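You operate a simulated robot arm through the tools that you are given. There is no shell and no other tool. Be economical: measure what you need, move in short steps, check, and stop when the job is done.

Carry out the task below with a simulated robot arm. There is one attempt and no reset: what you move stays moved.

Task
Record one whole synth loop on the cream recorder at the outro card's tempo.
Fine: recorder first, then play; once the display says DONE stop the loop, then the recorder.

Only the result counts: the job must be done as asked and must still hold three seconds after the hand-in. Knocking over, shifting, dropping, spilling or breaking anything else fails it.

Robot
A 6-joint arm with a two-finger parallel gripper, fixed in place. Base frame: the origin is at the foot of the arm, x ahead of it, y to its left, z up; the work surface is at about z = 74. Readings come in cm, degrees, newtons and seconds.
With the tool pointing down near the work surface it reaches from about 28 to 74 cm from the base axis. Its first joint turns from -66.0 to 66.0 degrees. Payload 2.45 kg.
The TCP is the grasp point between the finger pads, 2.4 cm short of the fingertips. In the tool frame z runs along the fingers and y along their closing line. The gripper opens to 6.8 cm. The fingers are 1.7 cm wide and 1 cm thick; the gripper's body (4 by 7 cm) begins 4.1 cm behind the TCP.
Orientation is that of the tool frame in the base frame, as a unit quaternion [w, x, y, z]. With the fingers straight down and closing along the base's y, the tool's x points along the base's -x, its y along +y and its z along -z.

Tools
- The arm moves only by the tool drive_tool. Its arguments are lists of equal length, an entry for each row: "slide": the shift along the tool's x, y, z in cm, a list of three; "rot": the turn, a rotation vector about the tool's x, y, z in degrees, a list of three; "claw": the gripper command, from -1 (shut) to 1 (fully open), values between in proportion. In form: {"slide": [[x, y, z], ...], "rot": [[wx, wy, wz], ...], "claw": [claw, ...]}. A call has 1 to 12 rows; each row is the pose to reach, as a shift and turn from the pose commanded when the call began, along the tool's axes at that moment. Rows are played at 5 a second. More than 5 cm and 8.6 degrees between two rows, or a gripper value outside its range, and nothing of the call is played. A pose out of reach is approached as far as the arm can. The call stops where the force on the tool passes 40 N (or 10 N more than at its start, if that is more) or the arm is blocked; 0.2 s more then pass. The fingers move at their own pace (about 10.8 cm/s each) and stop on an object; they squeeze with about 30 N. The grip force told is the motor's: it shows also when the fingers shut on nothing. Time passes only in rows, and 0.2 s behind the last, so rows that repeat a pose let the fingers close. The reply holds the time, the measured pose of the TCP, the force on the tool along the base axes, the opening and the grip force, in the units named above and with some noise, with the torque about the TCP (base axes, N m) and any sound that the robot's microphone picked up.
- Cameras (640 x 400 px; columns grow to the right, rows downward): "scene" is fixed at [16.1, 41.25, 146]; the picture's right is [-0.79, -0.61, 0.00], its down [-0.38, 0.49, -0.78] and it looks along [0.48, -0.62, -0.62] (base axes); focal length 317 px, centre (320, 200). "wrist" rides on the gripper at [8.4, 1.1, -7.5] in the tool frame; the picture's right is [-0.13, 0.99, 0.00], its down [-0.60, -0.08, -0.79] and it looks along [-0.79, -0.10, 0.61] (tool axes); focal length 251 px, centre (320, 200). There is no depth. A picture from a camera that has moved, and an enlarged one, comes with that camera's place and axes in the base frame and with its lens.
- snapshot(camera): a new picture of that camera. It takes no simulated time.
- enlarge(camera, box): a new picture of the part [left, top, right, bottom] of that camera's present view, enlarged. It takes no simulated time.
- sign_off(): hands the job in; it is judged then, once.

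Work in short steps. Places have to be worked out from the pictures, the camera data and where the tool is seen: move nearer, look again, correct. Check each grasp and each placing, and mend what went wrong. You have 120 turns and 76 pictures in all, those below and enlarged ones among them. Open the gripper and draw the arm clear of the work before you hand the job in, unless the task says otherwise; then end with one line.

The tools are called after "Call:" as name(argument=value, ...) on one line, values as JSON. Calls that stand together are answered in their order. drive_tool: Moves the arm, as the interface text tells. Its arguments: {"type":"object","properties":{"slide":{"type":"array","items":{"type":"array","items":{"type":"number"}}},"rot":{"type":"array","items":{"type":"array","items":{"type":"number"}}},"claw":{"type":"array","items":{"type":"number"}}},"required":["slide","rot","claw"]} The other tools are called the same way: snapshot (camera) takes a picture; enlarge (camera, box) takes an enlarged picture of a part of a camera's view; sign_off () hands the job in.

At the start:

```text
time: 0.0
position: [41.28, -0.89, 106.59]
tool_rot: [0.001, 0.0, 1.0, 0.0]
ft_force: [-1.0, 0.5, -0.4]
wrist_torque: [0.06, -0.02, 0.03]
gripper_width: 6.79
gripper_force: 0.1
```

scene: 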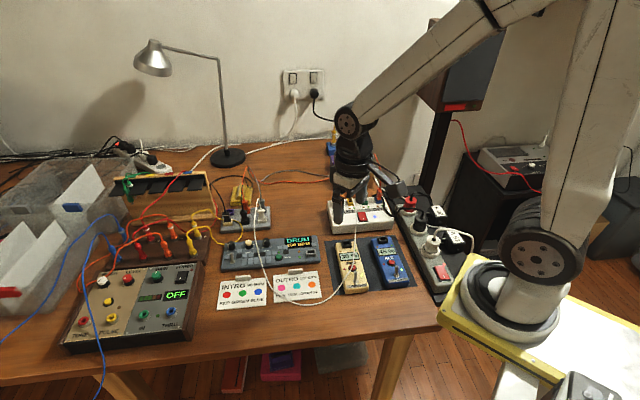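
wrist: 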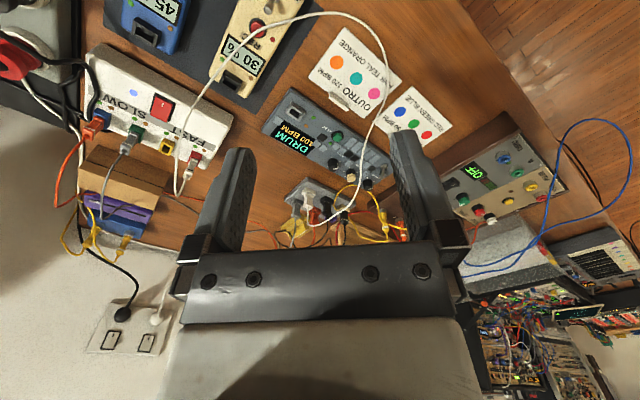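

I start by reading the devices and cards up close.

Call:
enlarge(camera="scene", box=[200, 220, 420, 320])

Call:
enlarge(camera="scene", box=[50, 230, 220, 360])

Call:
enlarge(camera="wrist", box=[230, 0, 460, 200])

Call:
enlarge(camera="wrist", box=[60, 0, 300, 200])

Call:
enlarge(camera="scene", box=[310, 170, 480, 300])

```text
2.91 times, centred on (310, 270) of scene
camera zoom: at [16.1, 41.25, 146.0], right [-0.79, -0.61, 0.0], down [-0.38, 0.49, -0.78], along [0.48, -0.62, -0.62], focal length 922 px, centre (349, -4)
```

zoom: 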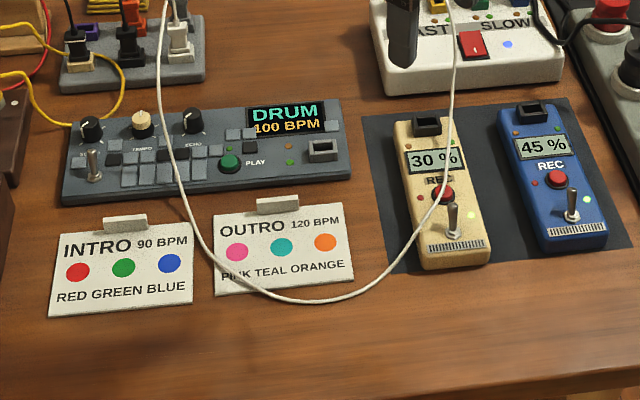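

```text
3.08 times, centred on (135, 295) of scene
camera zoom: at [16.1, 41.25, 146.0], right [-0.79, -0.61, 0.0], down [-0.38, 0.49, -0.78], along [0.48, -0.62, -0.62], focal length 975 px, centre (889, -92)
```

zoom: 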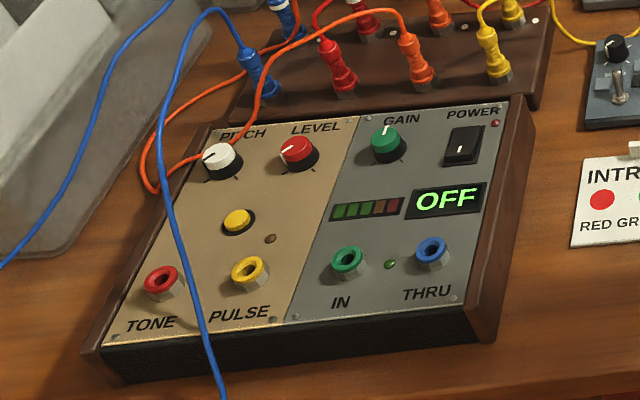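

```text
2.00 times, centred on (345, 100) of wrist
camera zoom: at [32.71, 0.13, 114.01], right [0.13, 0.99, 0.0], down [0.6, -0.08, 0.79], along [0.79, -0.1, -0.61], focal length 503 px, centre (270, 400)
```

zoom: 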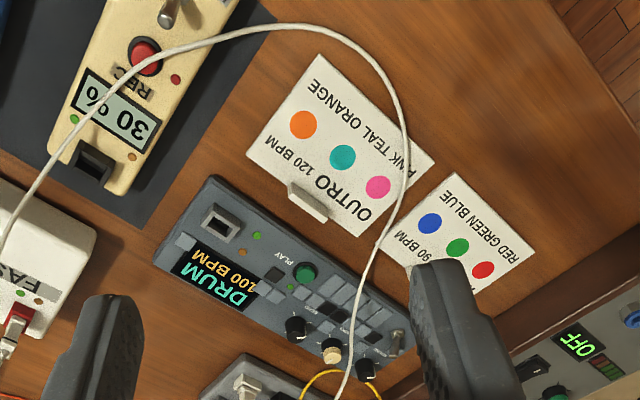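

```text
2.00 times, centred on (180, 100) of wrist
camera zoom: at [32.71, 0.13, 114.01], right [0.13, 0.99, 0.0], down [0.6, -0.08, 0.79], along [0.79, -0.1, -0.61], focal length 503 px, centre (600, 400)
```

zoom: 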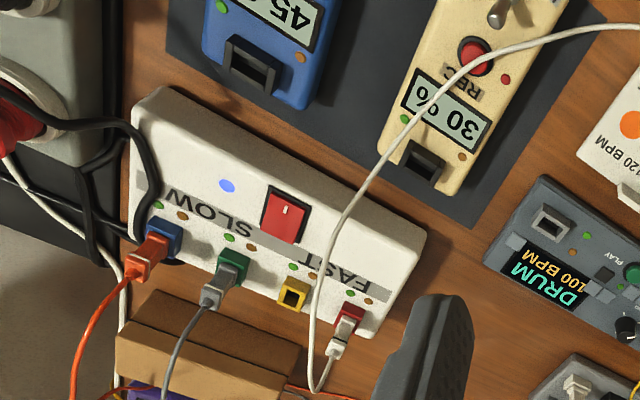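

```text
3.08 times, centred on (395, 235) of scene
camera zoom: at [16.1, 41.25, 146.0], right [-0.79, -0.61, 0.0], down [-0.38, 0.49, -0.78], along [0.48, -0.62, -0.62], focal length 975 px, centre (89, 92)
```

zoom: 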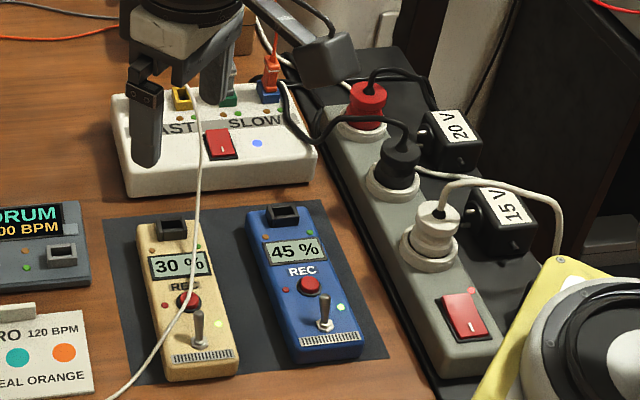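

Call:
enlarge(camera="wrist", box=[205, 0, 315, 70])

Call:
enlarge(camera="wrist", box=[300, 80, 400, 200])

Call:
enlarge(camera="scene", box=[215, 225, 325, 275])

Call:
enlarge(camera="scene", box=[325, 230, 415, 300])

Call:
enlarge(camera="scene", box=[190, 60, 400, 240])

```text
5.71 times, centred on (260, 35) of wrist
camera zoom: at [32.71, 0.13, 114.01], right [0.13, 0.99, 0.0], down [0.6, -0.08, 0.79], along [0.79, -0.1, -0.61], focal length 1437 px, centre (663, 1143)
```

zoom: 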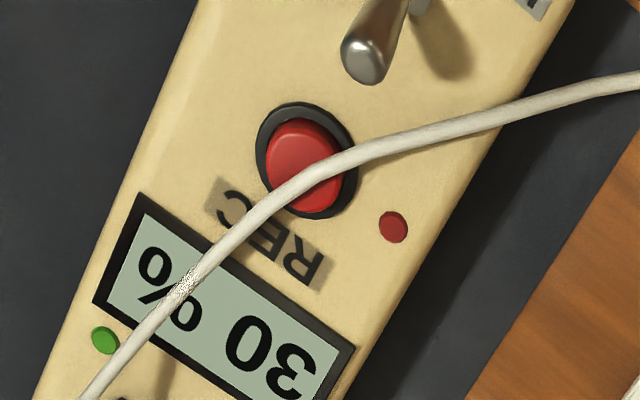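

```text
3.33 times, centred on (350, 140) of wrist
camera zoom: at [32.71, 0.13, 114.01], right [0.13, 0.99, 0.0], down [0.6, -0.08, 0.79], along [0.79, -0.1, -0.61], focal length 838 px, centre (220, 400)
```

zoom: 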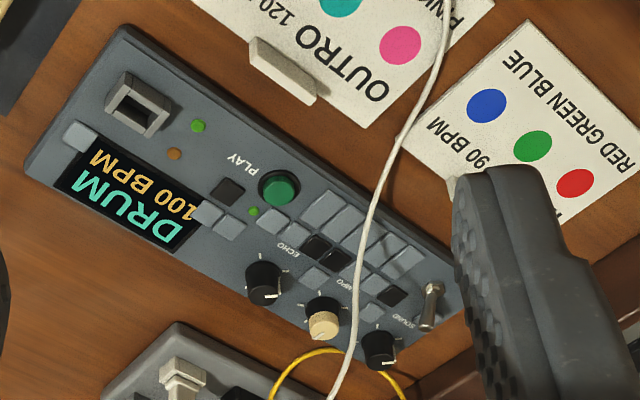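

```text
5.82 times, centred on (270, 250) of scene
camera zoom: at [16.1, 41.25, 146.0], right [-0.79, -0.61, 0.0], down [-0.38, 0.49, -0.78], along [0.48, -0.62, -0.62], focal length 1844 px, centre (611, -91)
```

zoom: 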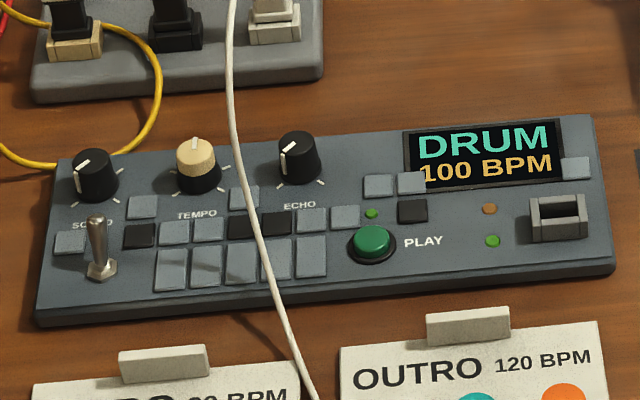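

```text
5.71 times, centred on (370, 265) of scene
camera zoom: at [16.1, 41.25, 146.0], right [-0.79, -0.61, 0.0], down [-0.38, 0.49, -0.78], along [0.48, -0.62, -0.62], focal length 1812 px, centre (34, -171)
```

zoom: 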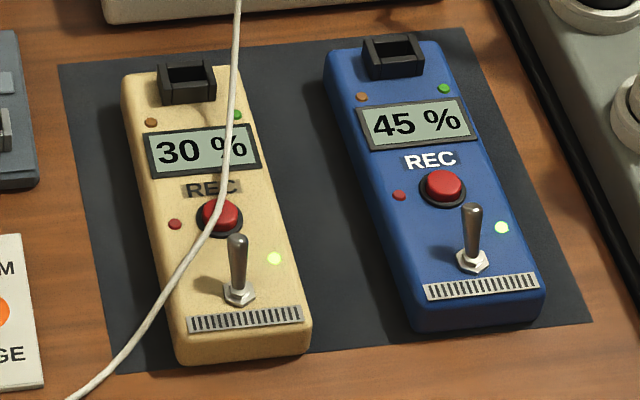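

```text
2.22 times, centred on (295, 150) of scene
camera zoom: at [16.1, 41.25, 146.0], right [-0.79, -0.61, 0.0], down [-0.38, 0.49, -0.78], along [0.48, -0.62, -0.62], focal length 704 px, centre (376, 311)
```

zoom: 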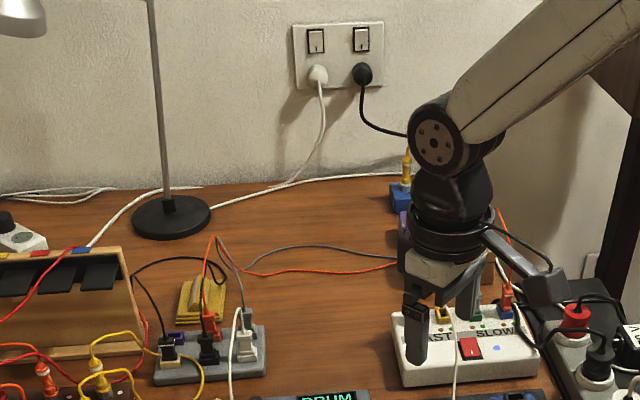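

Groovebox: SOUND knob near (75.5, 5.4), TEMPO near (71.5, 1.8), PLAY near (62.5, 0); cream REC near (43.9, -9.2). I move closer to the knobs for a better look.

Call:
drive_tool(slide=[[-3.4, 0.2, 2], [-6.8, 0.4, 4], [-10.2, 0.6, 6], [-13.6, 0.8, 8], [-17, 1, 10]], rot=[[0, 0, 0], [0, 0, 0], [0, 0, 0], [0, 0, 0], [0, 0, 0]], claw=[1, 1, 1, 1, 1])

Call:
snapshot(camera="wrist")

Call:
snapshot(camera="scene")

```text
time: 1.2
position: [58.25, 0.1, 96.93]
tool_rot: [0.0, 0.0, 1.0, 0.0]
ft_force: [1.0, 0.5, 0.5]
wrist_torque: [0.01, -0.02, -0.01]
gripper_width: 6.81
gripper_force: 0.1
```

```text
63 pictures are left
camera wrist: at [49.61, 1.07, 104.33], right [0.13, 0.99, 0.0], down [0.6, -0.08, 0.79], along [0.79, -0.1, -0.61], focal length 251 px, centre (320, 200)
```

wrist: 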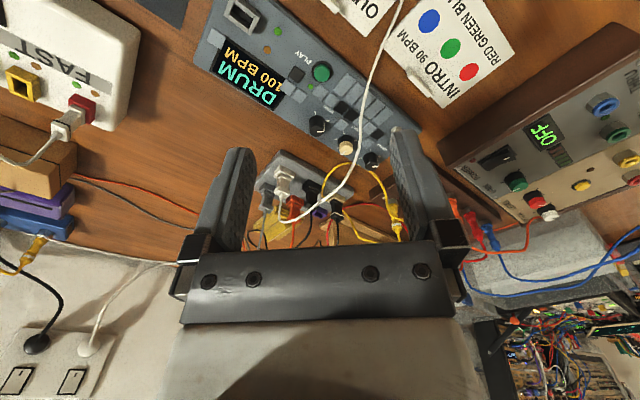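

```text
62 pictures are left
```

scene: 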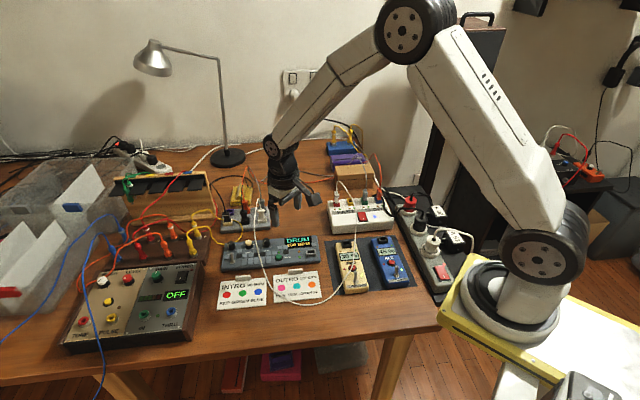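

Call:
enlarge(camera="wrist", box=[280, 60, 400, 180])

Call:
enlarge(camera="wrist", box=[190, 0, 350, 100])

```text
3.33 times, centred on (340, 120) of wrist
camera zoom: at [49.61, 1.07, 104.33], right [0.13, 0.99, 0.0], down [0.6, -0.08, 0.79], along [0.79, -0.1, -0.61], focal length 838 px, centre (253, 467)
```

zoom: 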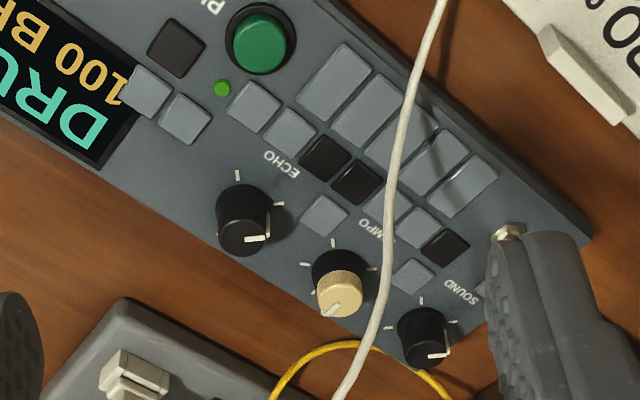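

```text
4.00 times, centred on (270, 50) of wrist
camera zoom: at [49.61, 1.07, 104.33], right [0.13, 0.99, 0.0], down [0.6, -0.08, 0.79], along [0.79, -0.1, -0.61], focal length 1006 px, centre (520, 800)
```

zoom: 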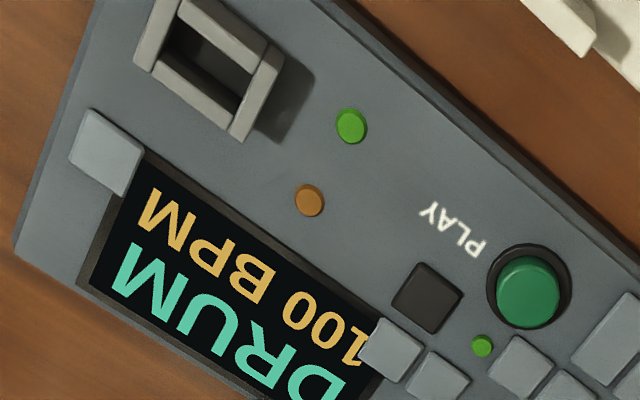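

Call:
enlarge(camera="scene", box=[217, 234, 281, 274])

Call:
enlarge(camera="wrist", box=[320, 120, 392, 170])

```text
10.00 times, centred on (249, 254) of scene
camera zoom: at [16.1, 41.25, 146.0], right [-0.79, -0.61, 0.0], down [-0.38, 0.49, -0.78], along [0.48, -0.62, -0.62], focal length 3170 px, centre (1030, -340)
```

zoom: 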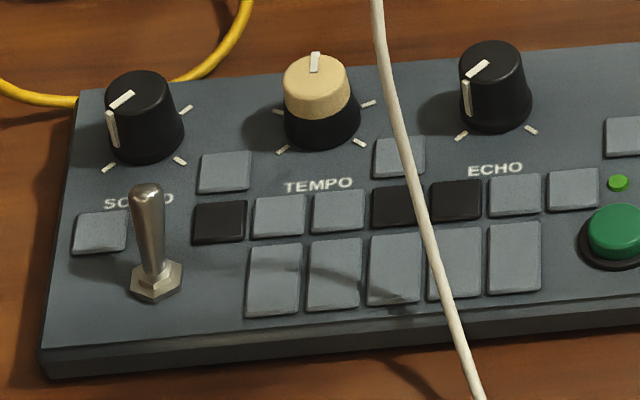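

```text
8.00 times, centred on (356, 145) of wrist
camera zoom: at [49.61, 1.07, 104.33], right [0.13, 0.99, 0.0], down [0.6, -0.08, 0.79], along [0.79, -0.1, -0.61], focal length 2012 px, centre (32, 640)
```

zoom: 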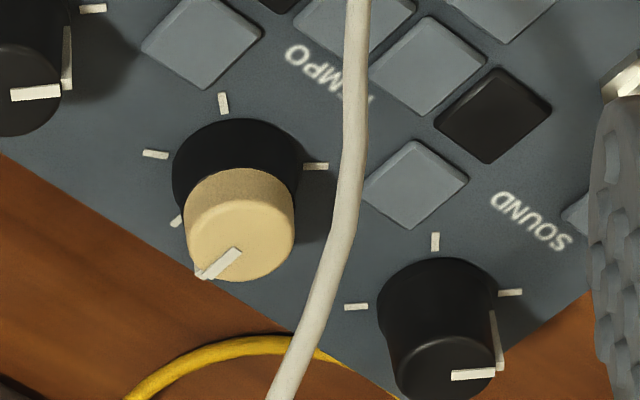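

SOUND knob points at its 7:30 tick, so it has to be turned clockwise; panel z≈75.7, knob top ≈77.5. I go to a pre-grasp in line with the SOUND knob, tilted 20° outward for reach.

Call:
drive_tool(slide=[[-3, 1, 2], [-6, 2, 4.5], [-9, 3, 7], [-12, 4, 10], [-14.7, 5, 12.8]], rot=[[0, -4, 0], [0, -8, 0], [0, -12, 0], [0, -16, 0], [0, -20, 0]], claw=[0.5, 0.2, 0.1, 0.1, 0.1])

Call:
snapshot(camera="scene")

Call:
enlarge(camera="wrist", box=[200, 20, 440, 180])

Call:
enlarge(camera="scene", box=[200, 190, 330, 275])

```text
time: 2.4
position: [73.09, 5.46, 83.78]
tool_rot: [0.174, 0.0, 0.985, 0.0]
ft_force: [-1.1, 0.8, 1.4]
wrist_torque: [0.01, -0.02, 0.0]
gripper_width: 3.74
gripper_force: 0.0
```

```text
57 pictures are left
```

scene: 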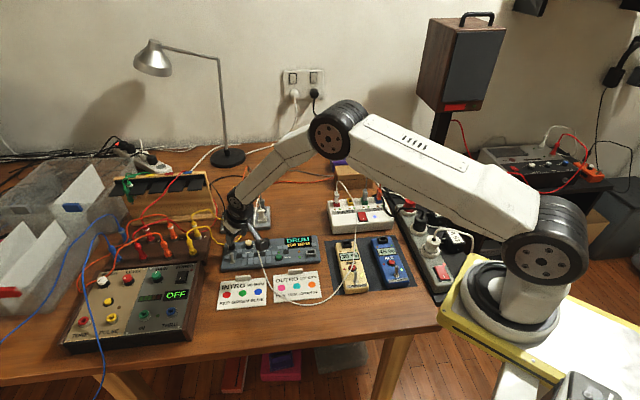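

```text
2.50 times, centred on (320, 100) of wrist
camera zoom: at [62.35, 6.47, 87.7], right [0.12, 0.99, 0.04], down [0.29, -0.08, 0.95], along [0.95, -0.1, -0.3], focal length 629 px, centre (320, 450)
```

zoom: 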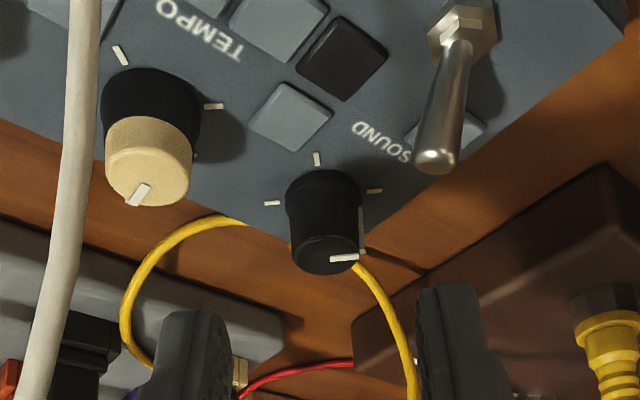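

```text
4.71 times, centred on (265, 232) of scene
camera zoom: at [16.1, 41.25, 146.0], right [-0.79, -0.61, 0.0], down [-0.38, 0.49, -0.78], along [0.48, -0.62, -0.62], focal length 1492 px, centre (579, 47)
```

zoom: 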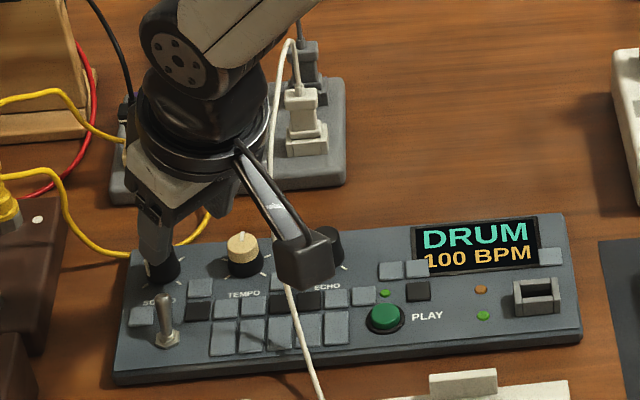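

Recomputed from the tick pairs: SOUND axis at (77.1, 5.3), TEMPO axis at (73.3, 1.75). I correct sideways, descend most of the way along the tool axis, and check.

Call:
drive_tool(slide=[[-1.2, -0.15, 0], [-1.2, -0.15, 2], [-1.2, -0.15, 3.8]], rot=[[0, 0, 0], [0, 0, 0], [0, 0, 0]], claw=[0.1, 0.1, 0.1])

Call:
enlarge(camera="wrist", box=[200, 60, 440, 220])

Call:
enlarge(camera="scene", box=[200, 205, 320, 280])

```text
time: 3.2
position: [75.29, 4.93, 80.46]
tool_rot: [0.173, -0.001, 0.985, 0.001]
ft_force: [0.0, 0.1, -0.1]
wrist_torque: [0.01, -0.01, 0.01]
gripper_width: 3.76
gripper_force: 0.1
```

```text
2.50 times, centred on (320, 140) of wrist
camera zoom: at [64.7, 6.04, 84.51], right [0.12, 0.99, 0.04], down [0.3, -0.08, 0.95], along [0.95, -0.1, -0.3], focal length 629 px, centre (320, 350)
```

zoom: 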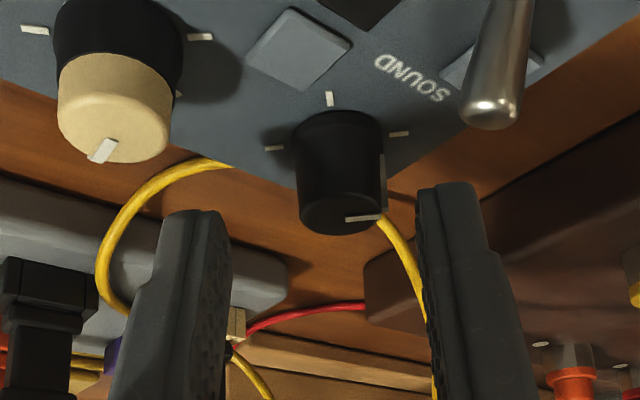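

```text
5.33 times, centred on (260, 242) of scene
camera zoom: at [16.1, 41.25, 146.0], right [-0.79, -0.61, 0.0], down [-0.38, 0.49, -0.78], along [0.48, -0.62, -0.62], focal length 1691 px, centre (640, -27)
```

zoom: 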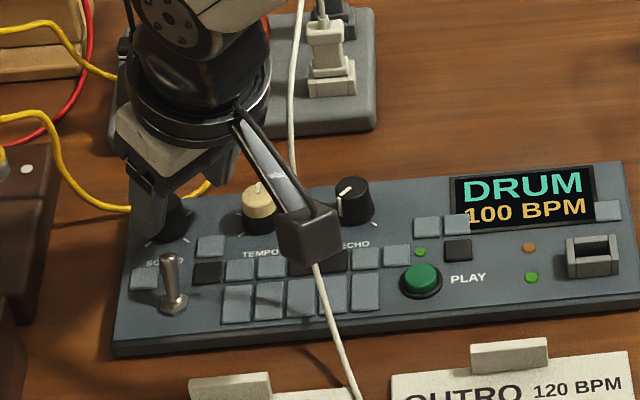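

Knob sits 0.4 cm toward +y of the finger mid-plane; I shift, descend 2 cm and close on it.

Call:
drive_tool(slide=[[-0.23, 0.4, 0], [-0.23, 0.4, 1], [-0.23, 0.4, 1.95], [-0.23, 0.4, 1.95], [-0.23, 0.4, 1.95]], rot=[[0, 0, 0], [0, 0, 0], [0, 0, 0], [0, 0, 0], [0, 0, 0]], claw=[0.1, 0.1, 0.1, -1, -1])

Call:
enlarge(camera="wrist", box=[200, 80, 440, 240])

```text
time: 4.4
position: [76.29, 5.3, 78.74]
tool_rot: [0.174, 0.0, 0.985, 0.0]
ft_force: [0.3, 2.0, 0.2]
wrist_torque: [-0.01, 0.13, 0.01]
gripper_width: 1.83
gripper_force: 30.2
```

```text
2.50 times, centred on (320, 160) of wrist
camera zoom: at [65.7, 6.31, 82.85], right [0.12, 0.99, 0.04], down [0.3, -0.08, 0.95], along [0.95, -0.1, -0.3], focal length 629 px, centre (320, 300)
```

zoom: 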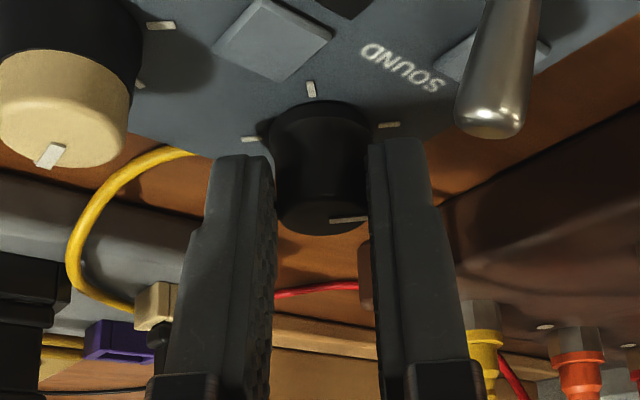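

Gripped at 1.83 cm. Turn it clockwise about the vertical knob axis by 48° and watch the display.

Call:
drive_tool(slide=[[-0.007, 0.1, 0.002], [-0.026, 0.196, 0.009], [-0.058, 0.289, 0.021], [-0.101, 0.376, 0.037], [-0.156, 0.456, 0.057], [-0.221, 0.528, 0.08]], rot=[[2.74, 0, 7.52], [5.47, 0, 15.04], [8.21, 0, 22.56], [10.94, 0, 30.08], [13.68, 0, 37.6], [16.42, 0, 45.1]], claw=[-1, -1, -1, -1, -1, -1])

Call:
enlarge(camera="scene", box=[200, 205, 320, 280])

```text
time: 5.8
position: [76.52, 5.96, 78.8]
tool_rot: [0.159, 0.402, 0.899, -0.072]
ft_force: [1.9, 1.1, 0.3]
wrist_torque: [0.13, -0.03, 0.06]
gripper_width: 1.82
gripper_force: 29.7
```

```text
5.33 times, centred on (260, 242) of scene
camera zoom: at [16.11, 41.25, 146.0], right [-0.79, -0.61, 0.0], down [-0.38, 0.49, -0.78], along [0.48, -0.62, -0.62], focal length 1691 px, centre (640, -27)
```

zoom: 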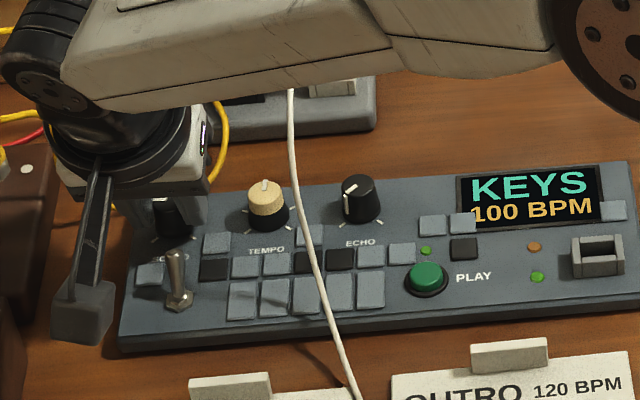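

The display now reads KEYS, so the switch steps on; SYNTH should be further clockwise. I open, swing the fingers back around the knob to -20°, and check centring before regripping.

Call:
drive_tool(slide=[[0, 0, 0], [0, 0, 0], [-0.007, -0.1, 0.003], [-0.028, -0.199, 0.01], [-0.062, -0.293, 0.023], [-0.109, -0.38, 0.04], [-0.168, -0.459, 0.061], [-0.237, -0.528, 0.086], [-0.315, -0.586, 0.115], [-0.4, -0.63, 0.145]], rot=[[0, 0, 0], [0, 0, 0], [-2.91, 0, -7.99], [-5.81, 0, -15.98], [-8.72, 0, -23.97], [-11.63, 0, -31.96], [-14.53, 0, -39.95], [-17.44, 0, -47.94], [-20.35, 0, -55.93], [-23.26, 0, -63.9]], claw=[0.1, 0.1, 0.1, 0.1, 0.1, 0.1, 0.1, 0.1, 0.1, 0.1])

Call:
enlarge(camera="wrist", box=[200, 80, 440, 240])

Call:
enlarge(camera="scene", box=[200, 205, 320, 280])

```text
time: 8.0
position: [76.22, 5.14, 78.96]
tool_rot: [0.171, -0.171, 0.97, 0.029]
ft_force: [0.5, 0.1, 0.8]
wrist_torque: [0.0, 0.06, 0.01]
gripper_width: 3.72
gripper_force: 0.0
```

```text
2.50 times, centred on (320, 160) of wrist
camera zoom: at [65.86, 2.56, 82.99], right [-0.23, 0.97, 0.04], down [0.3, 0.03, 0.95], along [0.93, 0.23, -0.3], focal length 629 px, centre (320, 300)
```

zoom: 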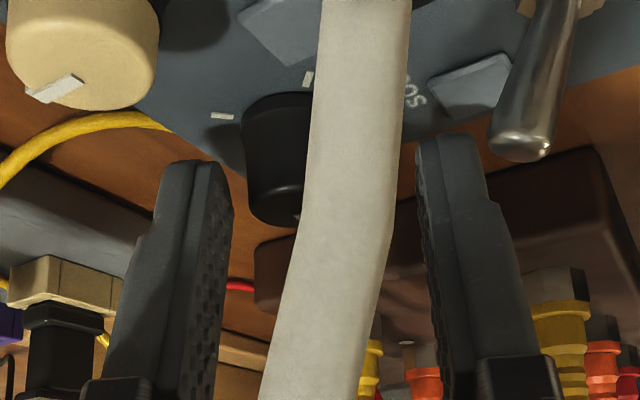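

```text
5.33 times, centred on (260, 242) of scene
camera zoom: at [16.1, 41.25, 146.0], right [-0.79, -0.61, 0.0], down [-0.38, 0.49, -0.78], along [0.48, -0.62, -0.62], focal length 1691 px, centre (640, -27)
```

zoom: 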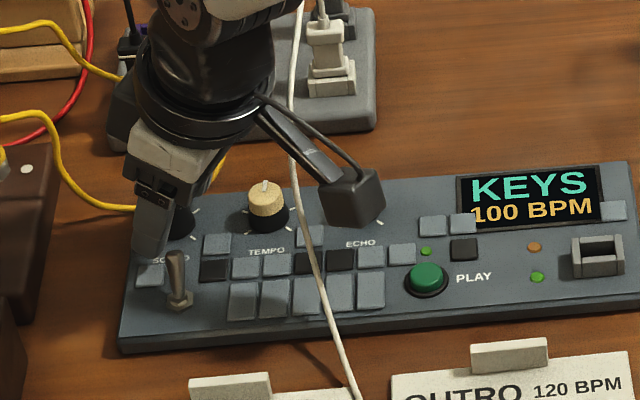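

The knob sits about 0.5 cm toward the left finger (the box crept ~0.4 cm earlier when I closed off-centre). I shift over and close gently, checking the side force.

Call:
drive_tool(slide=[[0, -0.53, 0], [0, -0.53, 0], [0, -0.53, 0], [0, -0.53, 0]], rot=[[0, 0, 0], [0, 0, 0], [0, 0, 0], [0, 0, 0]], claw=[0.1, -0.3, -1, -1])

Call:
enlarge(camera="scene", box=[200, 205, 320, 280])

```text
time: 9.0
position: [76.46, 4.66, 78.86]
tool_rot: [0.171, -0.171, 0.97, 0.03]
ft_force: [-0.4, -1.1, 0.8]
wrist_torque: [-0.03, 0.07, 0.0]
gripper_width: 1.81
gripper_force: 30.1
```

```text
5.33 times, centred on (260, 242) of scene
camera zoom: at [16.1, 41.25, 146.0], right [-0.79, -0.61, 0.0], down [-0.38, 0.49, -0.78], along [0.48, -0.62, -0.62], focal length 1691 px, centre (640, -27)
```

zoom: 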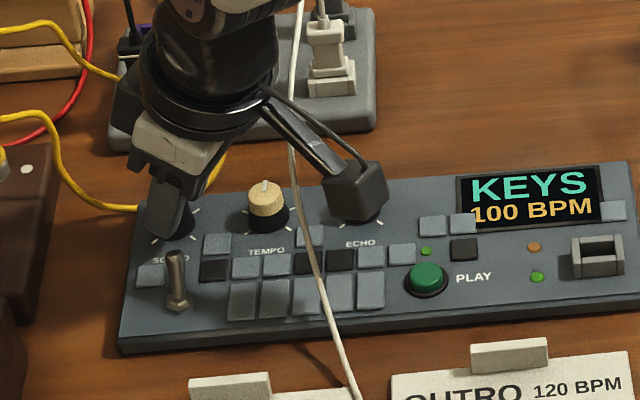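

No box motion on closing. Rotate clockwise 68° about the knob axis.

Call:
drive_tool(slide=[[-0.007, 0.1, 0.003], [-0.028, 0.199, 0.01], [-0.062, 0.293, 0.023], [-0.109, 0.38, 0.04], [-0.168, 0.459, 0.061], [-0.237, 0.528, 0.086], [-0.315, 0.586, 0.115], [-0.4, 0.63, 0.145]], rot=[[2.91, 0, 7.99], [5.81, 0, 15.98], [8.72, 0, 23.97], [11.63, 0, 31.96], [14.53, 0, 39.95], [17.44, 0, 47.94], [20.35, 0, 55.93], [23.26, 0, 63.9]], claw=[-1, -1, -1, -1, -1, -1, -1, -1])

Call:
enlarge(camera="scene", box=[200, 205, 320, 280])

```text
time: 10.8
position: [76.73, 5.47, 78.87]
tool_rot: [0.161, 0.402, 0.899, -0.071]
ft_force: [3.6, 5.7, 6.7]
wrist_torque: [-0.27, -0.44, 0.02]
gripper_width: 1.82
gripper_force: 29.5
```

```text
5.33 times, centred on (260, 242) of scene
camera zoom: at [16.09, 41.26, 146.0], right [-0.79, -0.61, 0.0], down [-0.38, 0.49, -0.78], along [0.48, -0.62, -0.62], focal length 1691 px, centre (640, -27)
```

zoom: 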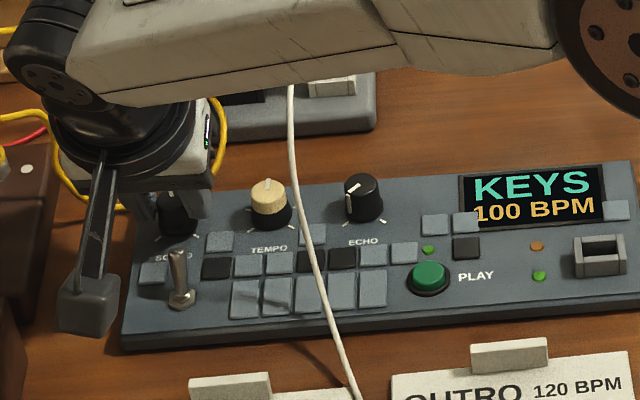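

Still KEYS; check the knob pointer.

Call:
enlarge(camera="wrist", box=[200, 80, 440, 240])

Call:
enlarge(camera="scene", box=[217, 234, 265, 264])

```text
2.50 times, centred on (320, 160) of wrist
camera zoom: at [70.36, 13.91, 83.0], right [0.82, 0.57, 0.05], down [0.14, -0.27, 0.95], along [0.56, -0.77, -0.3], focal length 629 px, centre (320, 300)
```

zoom: 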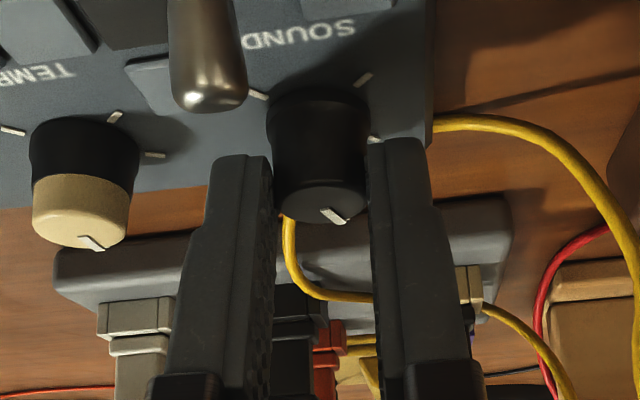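

```text
13.33 times, centred on (241, 249) of scene
camera zoom: at [16.09, 41.26, 146.0], right [-0.79, -0.61, 0.0], down [-0.38, 0.49, -0.78], along [0.48, -0.62, -0.62], focal length 4227 px, centre (1373, -453)
```

zoom: 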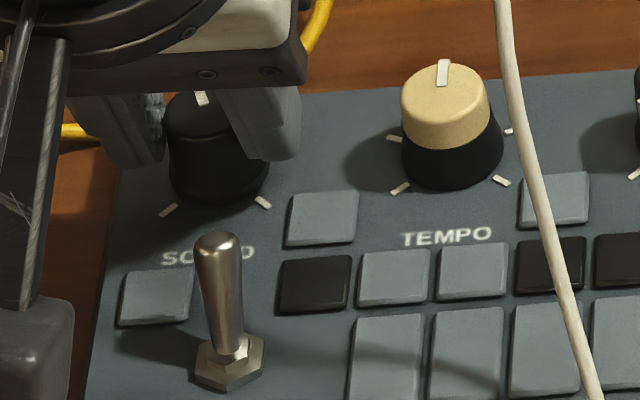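

Pointer is now at ~12 o'clock and still KEYS; go on clockwise. Open, swing back 68° and check centring again.

Call:
drive_tool(slide=[[0, 0, 0], [0, 0, 0], [-0.007, -0.1, 0.003], [-0.028, -0.199, 0.01], [-0.062, -0.293, 0.023], [-0.109, -0.38, 0.04], [-0.168, -0.459, 0.061], [-0.237, -0.528, 0.086], [-0.315, -0.586, 0.115], [-0.4, -0.63, 0.145]], rot=[[0, 0, 0], [0, 0, 0], [-2.91, 0, -7.99], [-5.81, 0, -15.98], [-8.72, 0, -23.97], [-11.63, 0, -31.96], [-14.53, 0, -39.95], [-17.44, 0, -47.94], [-20.35, 0, -55.93], [-23.26, 0, -63.9]], claw=[0.1, 0.1, 0.1, 0.1, 0.1, 0.1, 0.1, 0.1, 0.1, 0.1])

Call:
enlarge(camera="wrist", box=[200, 80, 440, 240])

Call:
enlarge(camera="scene", box=[200, 205, 320, 280])

```text
time: 13.0
position: [76.55, 4.73, 78.76]
tool_rot: [0.171, -0.172, 0.97, 0.032]
ft_force: [0.1, -0.6, -0.3]
wrist_torque: [0.01, 0.01, 0.01]
gripper_width: 3.76
gripper_force: 0.0
```

```text
2.50 times, centred on (320, 160) of wrist
camera zoom: at [66.18, 2.06, 82.96], right [-0.23, 0.97, 0.05], down [0.31, 0.03, 0.95], along [0.93, 0.23, -0.3], focal length 629 px, centre (320, 300)
```

zoom: 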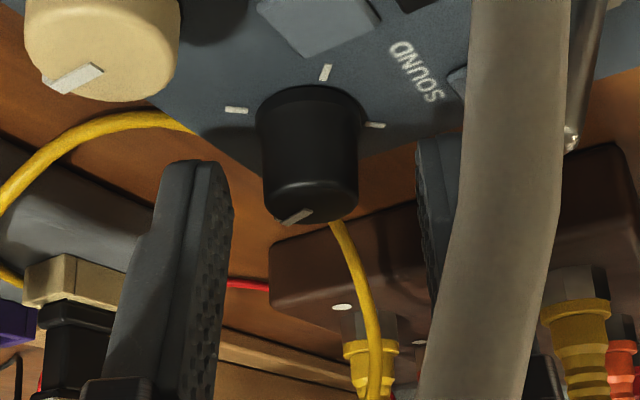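

```text
5.33 times, centred on (260, 242) of scene
camera zoom: at [16.1, 41.25, 146.0], right [-0.79, -0.61, 0.0], down [-0.38, 0.49, -0.78], along [0.48, -0.62, -0.62], focal length 1691 px, centre (640, -27)
```

zoom: 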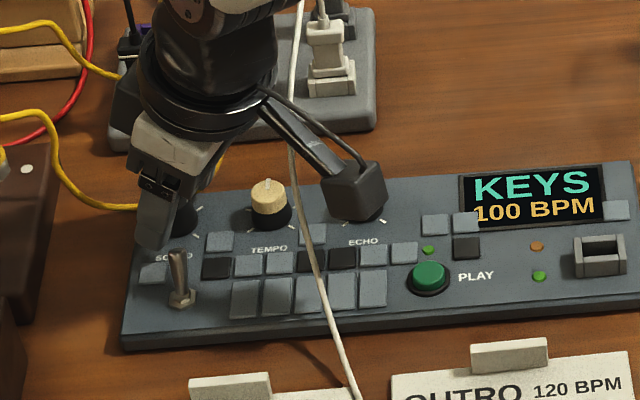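

Knob held its position. Shift 0.25 cm, regrip and turn another 68°.

Call:
drive_tool(slide=[[0, -0.25, 0], [0, -0.25, 0], [0, -0.25, 0], [-0.007, -0.15, 0.003], [-0.028, -0.051, 0.01], [-0.062, 0.043, 0.023], [-0.109, 0.13, 0.04], [-0.168, 0.209, 0.061], [-0.237, 0.278, 0.086], [-0.315, 0.336, 0.115], [-0.4, 0.38, 0.145]], rot=[[0, 0, 0], [0, 0, 0], [0, 0, 0], [2.91, 0, 7.99], [5.81, 0, 15.98], [8.72, 0, 23.97], [11.63, 0, 31.96], [14.53, 0, 39.95], [17.44, 0, 47.94], [20.35, 0, 55.93], [23.26, 0, 63.9]], claw=[0.1, -1, -1, -1, -1, -1, -1, -1, -1, -1, -1])

Call:
enlarge(camera="scene", box=[200, 205, 320, 280])

```text
time: 15.4
position: [76.89, 5.11, 78.97]
tool_rot: [0.159, 0.401, 0.899, -0.071]
ft_force: [2.6, -2.0, 2.5]
wrist_torque: [-0.09, -0.17, 0.02]
gripper_width: 1.82
gripper_force: 29.8
```

```text
5.33 times, centred on (260, 242) of scene
camera zoom: at [16.1, 41.24, 146.0], right [-0.79, -0.61, 0.0], down [-0.38, 0.49, -0.78], along [0.48, -0.62, -0.62], focal length 1691 px, centre (640, -27)
```

zoom: 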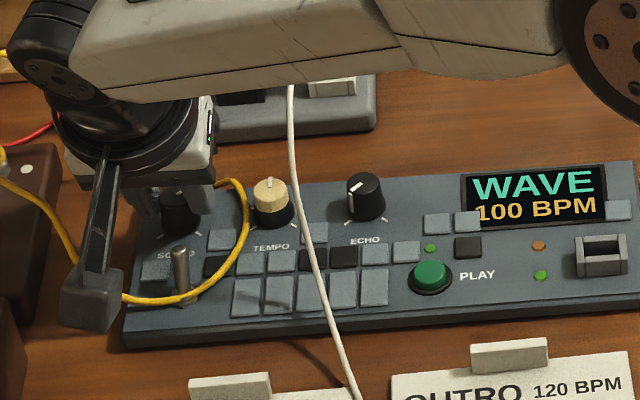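

Display: WAVE; SYNTH should be next. A yellow lead has moved near the gripper, so I look before going on.

Call:
enlarge(camera="scene", box=[180, 190, 290, 270])

Call:
snapshot(camera="wrist")

```text
5.00 times, centred on (235, 230) of scene
camera zoom: at [16.1, 41.24, 146.0], right [-0.79, -0.61, 0.0], down [-0.38, 0.49, -0.78], along [0.48, -0.62, -0.62], focal length 1585 px, centre (745, 50)
```

zoom: 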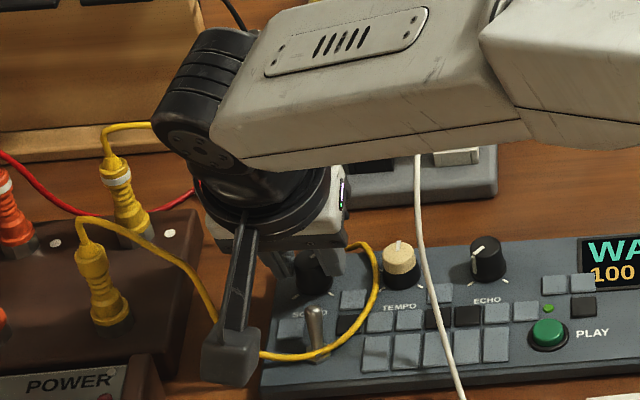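

```text
40 pictures are left
camera wrist: at [70.52, 13.58, 82.99], right [0.82, 0.57, 0.05], down [0.14, -0.27, 0.95], along [0.56, -0.77, -0.3], focal length 251 px, centre (320, 200)
```

wrist: 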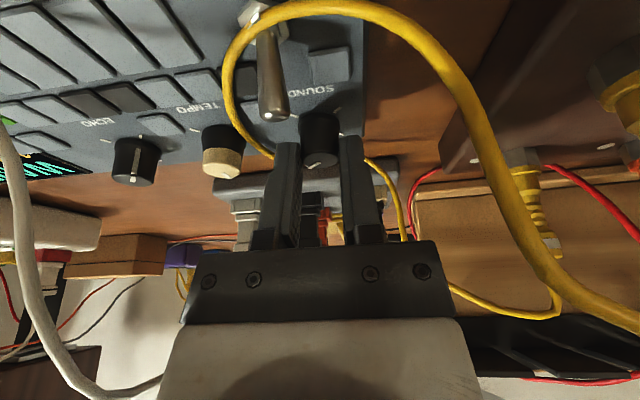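

The lead lies loosely in front of the fingers and below the camera arm, not caught. I swing back 68° as before and check centring.

Call:
drive_tool(slide=[[0, 0, 0], [0, 0, 0], [-0.007, -0.1, 0.003], [-0.028, -0.199, 0.01], [-0.062, -0.293, 0.023], [-0.109, -0.38, 0.04], [-0.168, -0.459, 0.061], [-0.237, -0.528, 0.086], [-0.315, -0.586, 0.115], [-0.4, -0.63, 0.145]], rot=[[0, 0, 0], [0, 0, 0], [-2.91, 0, -7.99], [-5.81, 0, -15.98], [-8.72, 0, -23.97], [-11.63, 0, -31.96], [-14.53, 0, -39.95], [-17.44, 0, -47.94], [-20.35, 0, -55.93], [-23.26, 0, -63.9]], claw=[0.1, 0.1, 0.1, 0.1, 0.1, 0.1, 0.1, 0.1, 0.1, 0.1])

Call:
enlarge(camera="wrist", box=[200, 80, 440, 240])

Call:
enlarge(camera="scene", box=[180, 190, 300, 280])

```text
time: 17.6
position: [76.6, 4.31, 78.97]
tool_rot: [0.171, -0.171, 0.97, 0.031]
ft_force: [0.2, 0.1, -0.6]
wrist_torque: [0.0, 0.01, -0.02]
gripper_width: 3.71
gripper_force: 0.0
```

```text
2.50 times, centred on (320, 160) of wrist
camera zoom: at [66.24, 1.69, 83.0], right [-0.23, 0.97, 0.05], down [0.31, 0.03, 0.95], along [0.93, 0.23, -0.3], focal length 629 px, centre (320, 300)
```

zoom: 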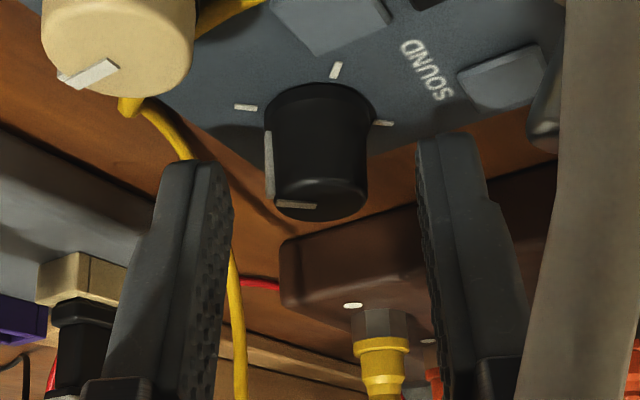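

```text
4.44 times, centred on (240, 235) of scene
camera zoom: at [16.1, 41.25, 146.0], right [-0.79, -0.61, 0.0], down [-0.38, 0.49, -0.78], along [0.48, -0.62, -0.62], focal length 1409 px, centre (676, 44)
```

zoom: 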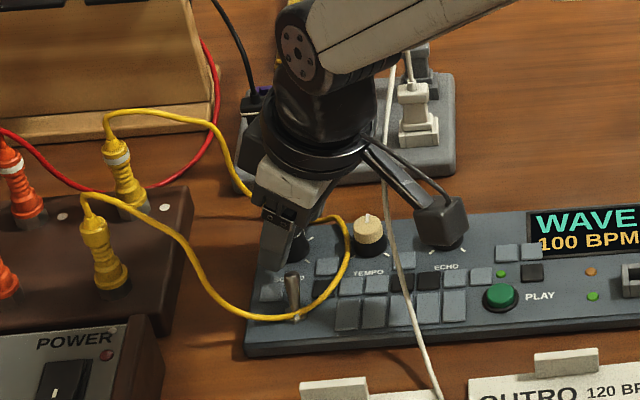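

Pointer is at the 1:30 tick (WAVE); SYNTH should be at 4:30. Regrip with a 0.12 cm correction and turn 80°.

Call:
drive_tool(slide=[[0, -0.12, 0], [0, -0.12, 0], [-0.006, -0.025, 0.002], [-0.024, 0.067, 0.009], [-0.055, 0.157, 0.02], [-0.097, 0.24, 0.035], [-0.149, 0.317, 0.054], [-0.212, 0.385, 0.077], [-0.282, 0.444, 0.103], [-0.359, 0.491, 0.131], [-0.442, 0.527, 0.161], [-0.528, 0.55, 0.192]], rot=[[0, 0, 0], [0, 0, 0], [2.74, 0, 7.52], [5.47, 0, 15.04], [8.21, 0, 22.56], [10.94, 0, 30.08], [13.68, 0, 37.6], [16.42, 0, 45.1], [19.15, 0, 52.6], [21.89, 0, 60.2], [24.62, 0, 67.7], [27.36, 0, 75.2]], claw=[0.1, -1, -1, -1, -1, -1, -1, -1, -1, -1, -1, -1])

Call:
enlarge(camera="scene", box=[200, 205, 320, 280])

```text
time: 20.2
position: [75.48, 5.22, 79.25]
tool_rot: [0.151, 0.493, 0.852, -0.087]
ft_force: [0.3, 1.0, -3.3]
wrist_torque: [0.05, 0.07, 0.0]
gripper_width: 1.86
gripper_force: 30.0
out of reach, approached as far as the arm can: row 12
```

```text
5.33 times, centred on (260, 242) of scene
camera zoom: at [16.11, 41.25, 146.0], right [-0.79, -0.61, 0.0], down [-0.38, 0.49, -0.78], along [0.48, -0.62, -0.62], focal length 1691 px, centre (640, -27)
```

zoom: 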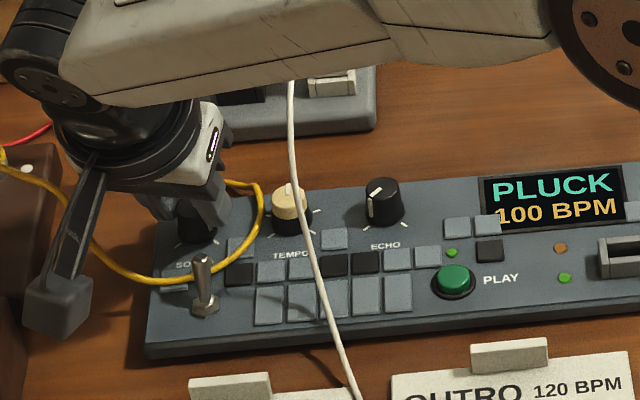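

The last row was out of reach and pulled the box ~1.3 cm toward the robot; display shows PLUCK. I look at the knob pointer before deciding.

Call:
enlarge(camera="wrist", box=[200, 60, 440, 220])

Call:
snapshot(camera="scene")

```text
2.50 times, centred on (320, 140) of wrist
camera zoom: at [71.06, 14.73, 83.31], right [0.92, 0.39, 0.04], down [0.08, -0.3, 0.95], along [0.38, -0.87, -0.3], focal length 629 px, centre (320, 350)
```

zoom: 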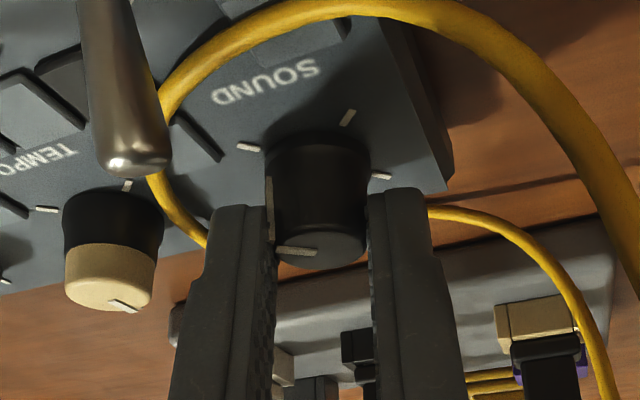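

```text
35 pictures are left
```

scene: 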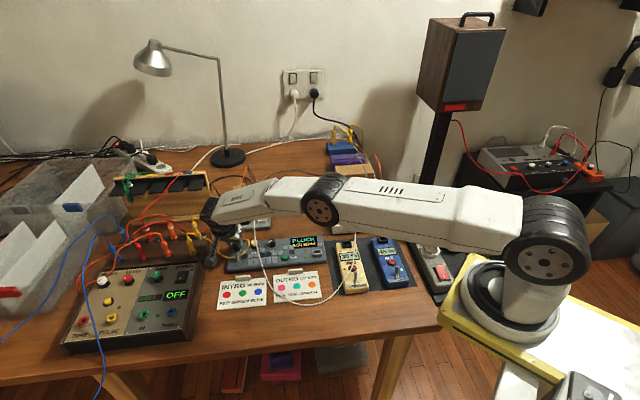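

PLUCK sits at the last tick, so the four sounds are DRUM/KEYS/WAVE/PLUCK: "synth" is just the device, and SOUND need not change. I'll put it back to DRUM: keep the grip and turn counter-clockwise, following the same arc back.

Call:
drive_tool(slide=[[-0.006, -0.095, 0.002], [-0.024, -0.187, 0.009], [-0.055, -0.277, 0.02], [-0.097, -0.36, 0.035], [-0.149, -0.437, 0.054], [-0.212, -0.505, 0.077], [-0.282, -0.564, 0.103], [-0.359, -0.611, 0.131], [-0.442, -0.647, 0.161], [-0.528, -0.67, 0.192]], rot=[[-2.74, 0, -7.52], [-5.47, 0, -15.04], [-8.21, 0, -22.56], [-10.94, 0, -30.08], [-13.68, 0, -37.6], [-16.42, 0, -45.1], [-19.15, 0, -52.6], [-21.89, 0, -60.2], [-24.62, 0, -67.7], [-27.36, 0, -75.2]], claw=[-1, -1, -1, -1, -1, -1, -1, -1, -1, -1])

Call:
enlarge(camera="scene", box=[200, 205, 320, 280])

```text
time: 22.4
position: [75.1, 4.34, 79.09]
tool_rot: [0.171, -0.171, 0.97, 0.031]
ft_force: [-0.4, 0.3, -5.5]
wrist_torque: [0.32, -0.55, -0.03]
gripper_width: 1.84
gripper_force: 30.1
```

```text
5.33 times, centred on (260, 242) of scene
camera zoom: at [16.12, 41.25, 146.0], right [-0.79, -0.61, 0.0], down [-0.38, 0.49, -0.78], along [0.48, -0.62, -0.62], focal length 1691 px, centre (640, -27)
```

zoom: 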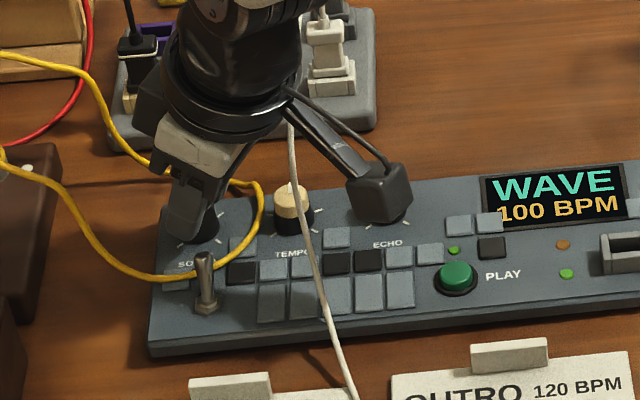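

Still gripped; the box is displaced ~1.85 cm along its length from where it stood. I draw it straight back by (+1.4, +1.1).

Call:
drive_tool(slide=[[-0.32, 0.11, 0.116], [-0.64, 0.22, 0.23], [-0.96, 0.33, 0.345], [-1.28, 0.44, 0.46], [-1.59, 0.555, 0.578]], rot=[[0, 0, 0], [0, 0, 0], [0, 0, 0], [0, 0, 0], [0, 0, 0]], claw=[-1, -1, -1, -1, -1])

Call:
enlarge(camera="scene", box=[200, 205, 320, 280])

```text
time: 23.6
position: [76.59, 5.37, 79.18]
tool_rot: [0.172, -0.171, 0.97, 0.03]
ft_force: [-0.6, -0.5, -5.9]
wrist_torque: [0.09, -0.38, 0.02]
gripper_width: 1.84
gripper_force: 30.4
```

```text
5.33 times, centred on (260, 242) of scene
camera zoom: at [16.11, 41.25, 146.0], right [-0.79, -0.61, 0.0], down [-0.38, 0.49, -0.78], along [0.48, -0.62, -0.62], focal length 1691 px, centre (640, -27)
```

zoom: 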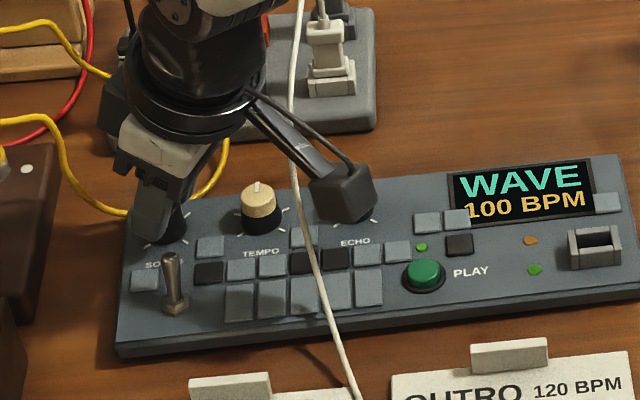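

Box is back at its original place (within a couple of mm). Now open, swing to +42°, and check centring for the counter-clockwise turn.

Call:
drive_tool(slide=[[0, 0, 0], [0, 0, 0], [-0.006, 0.092, 0.002], [-0.023, 0.182, 0.008], [-0.052, 0.268, 0.019], [-0.091, 0.35, 0.033], [-0.141, 0.426, 0.051], [-0.199, 0.493, 0.072], [-0.266, 0.552, 0.097], [-0.339, 0.6, 0.123]], rot=[[0, 0, 0], [0, 0, 0], [2.65, 0, 7.29], [5.3, 0, 14.57], [7.95, 0, 21.86], [10.6, 0, 29.1], [13.25, 0, 36.4], [15.9, 0, 43.7], [18.55, 0, 51], [21.2, 0, 58.3]], claw=[0.1, 0.1, 0.1, 0.1, 0.1, 0.1, 0.1, 0.1, 0.1, 0.1])

Call:
enlarge(camera="wrist", box=[200, 80, 440, 240])

```text
time: 25.8
position: [76.74, 6.11, 79.31]
tool_rot: [0.162, 0.355, 0.919, -0.063]
ft_force: [-0.7, 0.3, -0.6]
wrist_torque: [0.01, 0.01, -0.03]
gripper_width: 3.73
gripper_force: 0.1
```

```text
2.50 times, centred on (320, 160) of wrist
camera zoom: at [69.6, 13.92, 83.38], right [0.76, 0.65, 0.04], down [0.17, -0.26, 0.95], along [0.63, -0.71, -0.3], focal length 629 px, centre (320, 300)
```

zoom: 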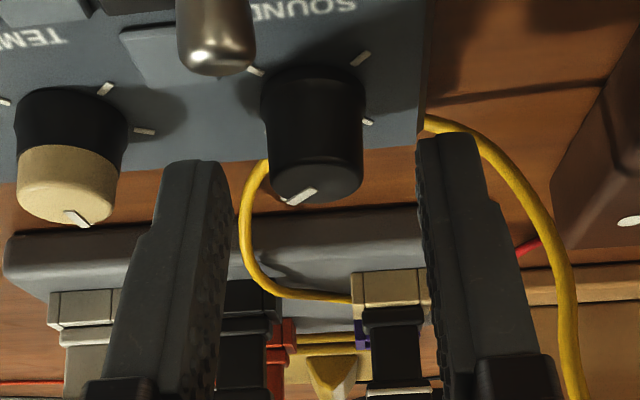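

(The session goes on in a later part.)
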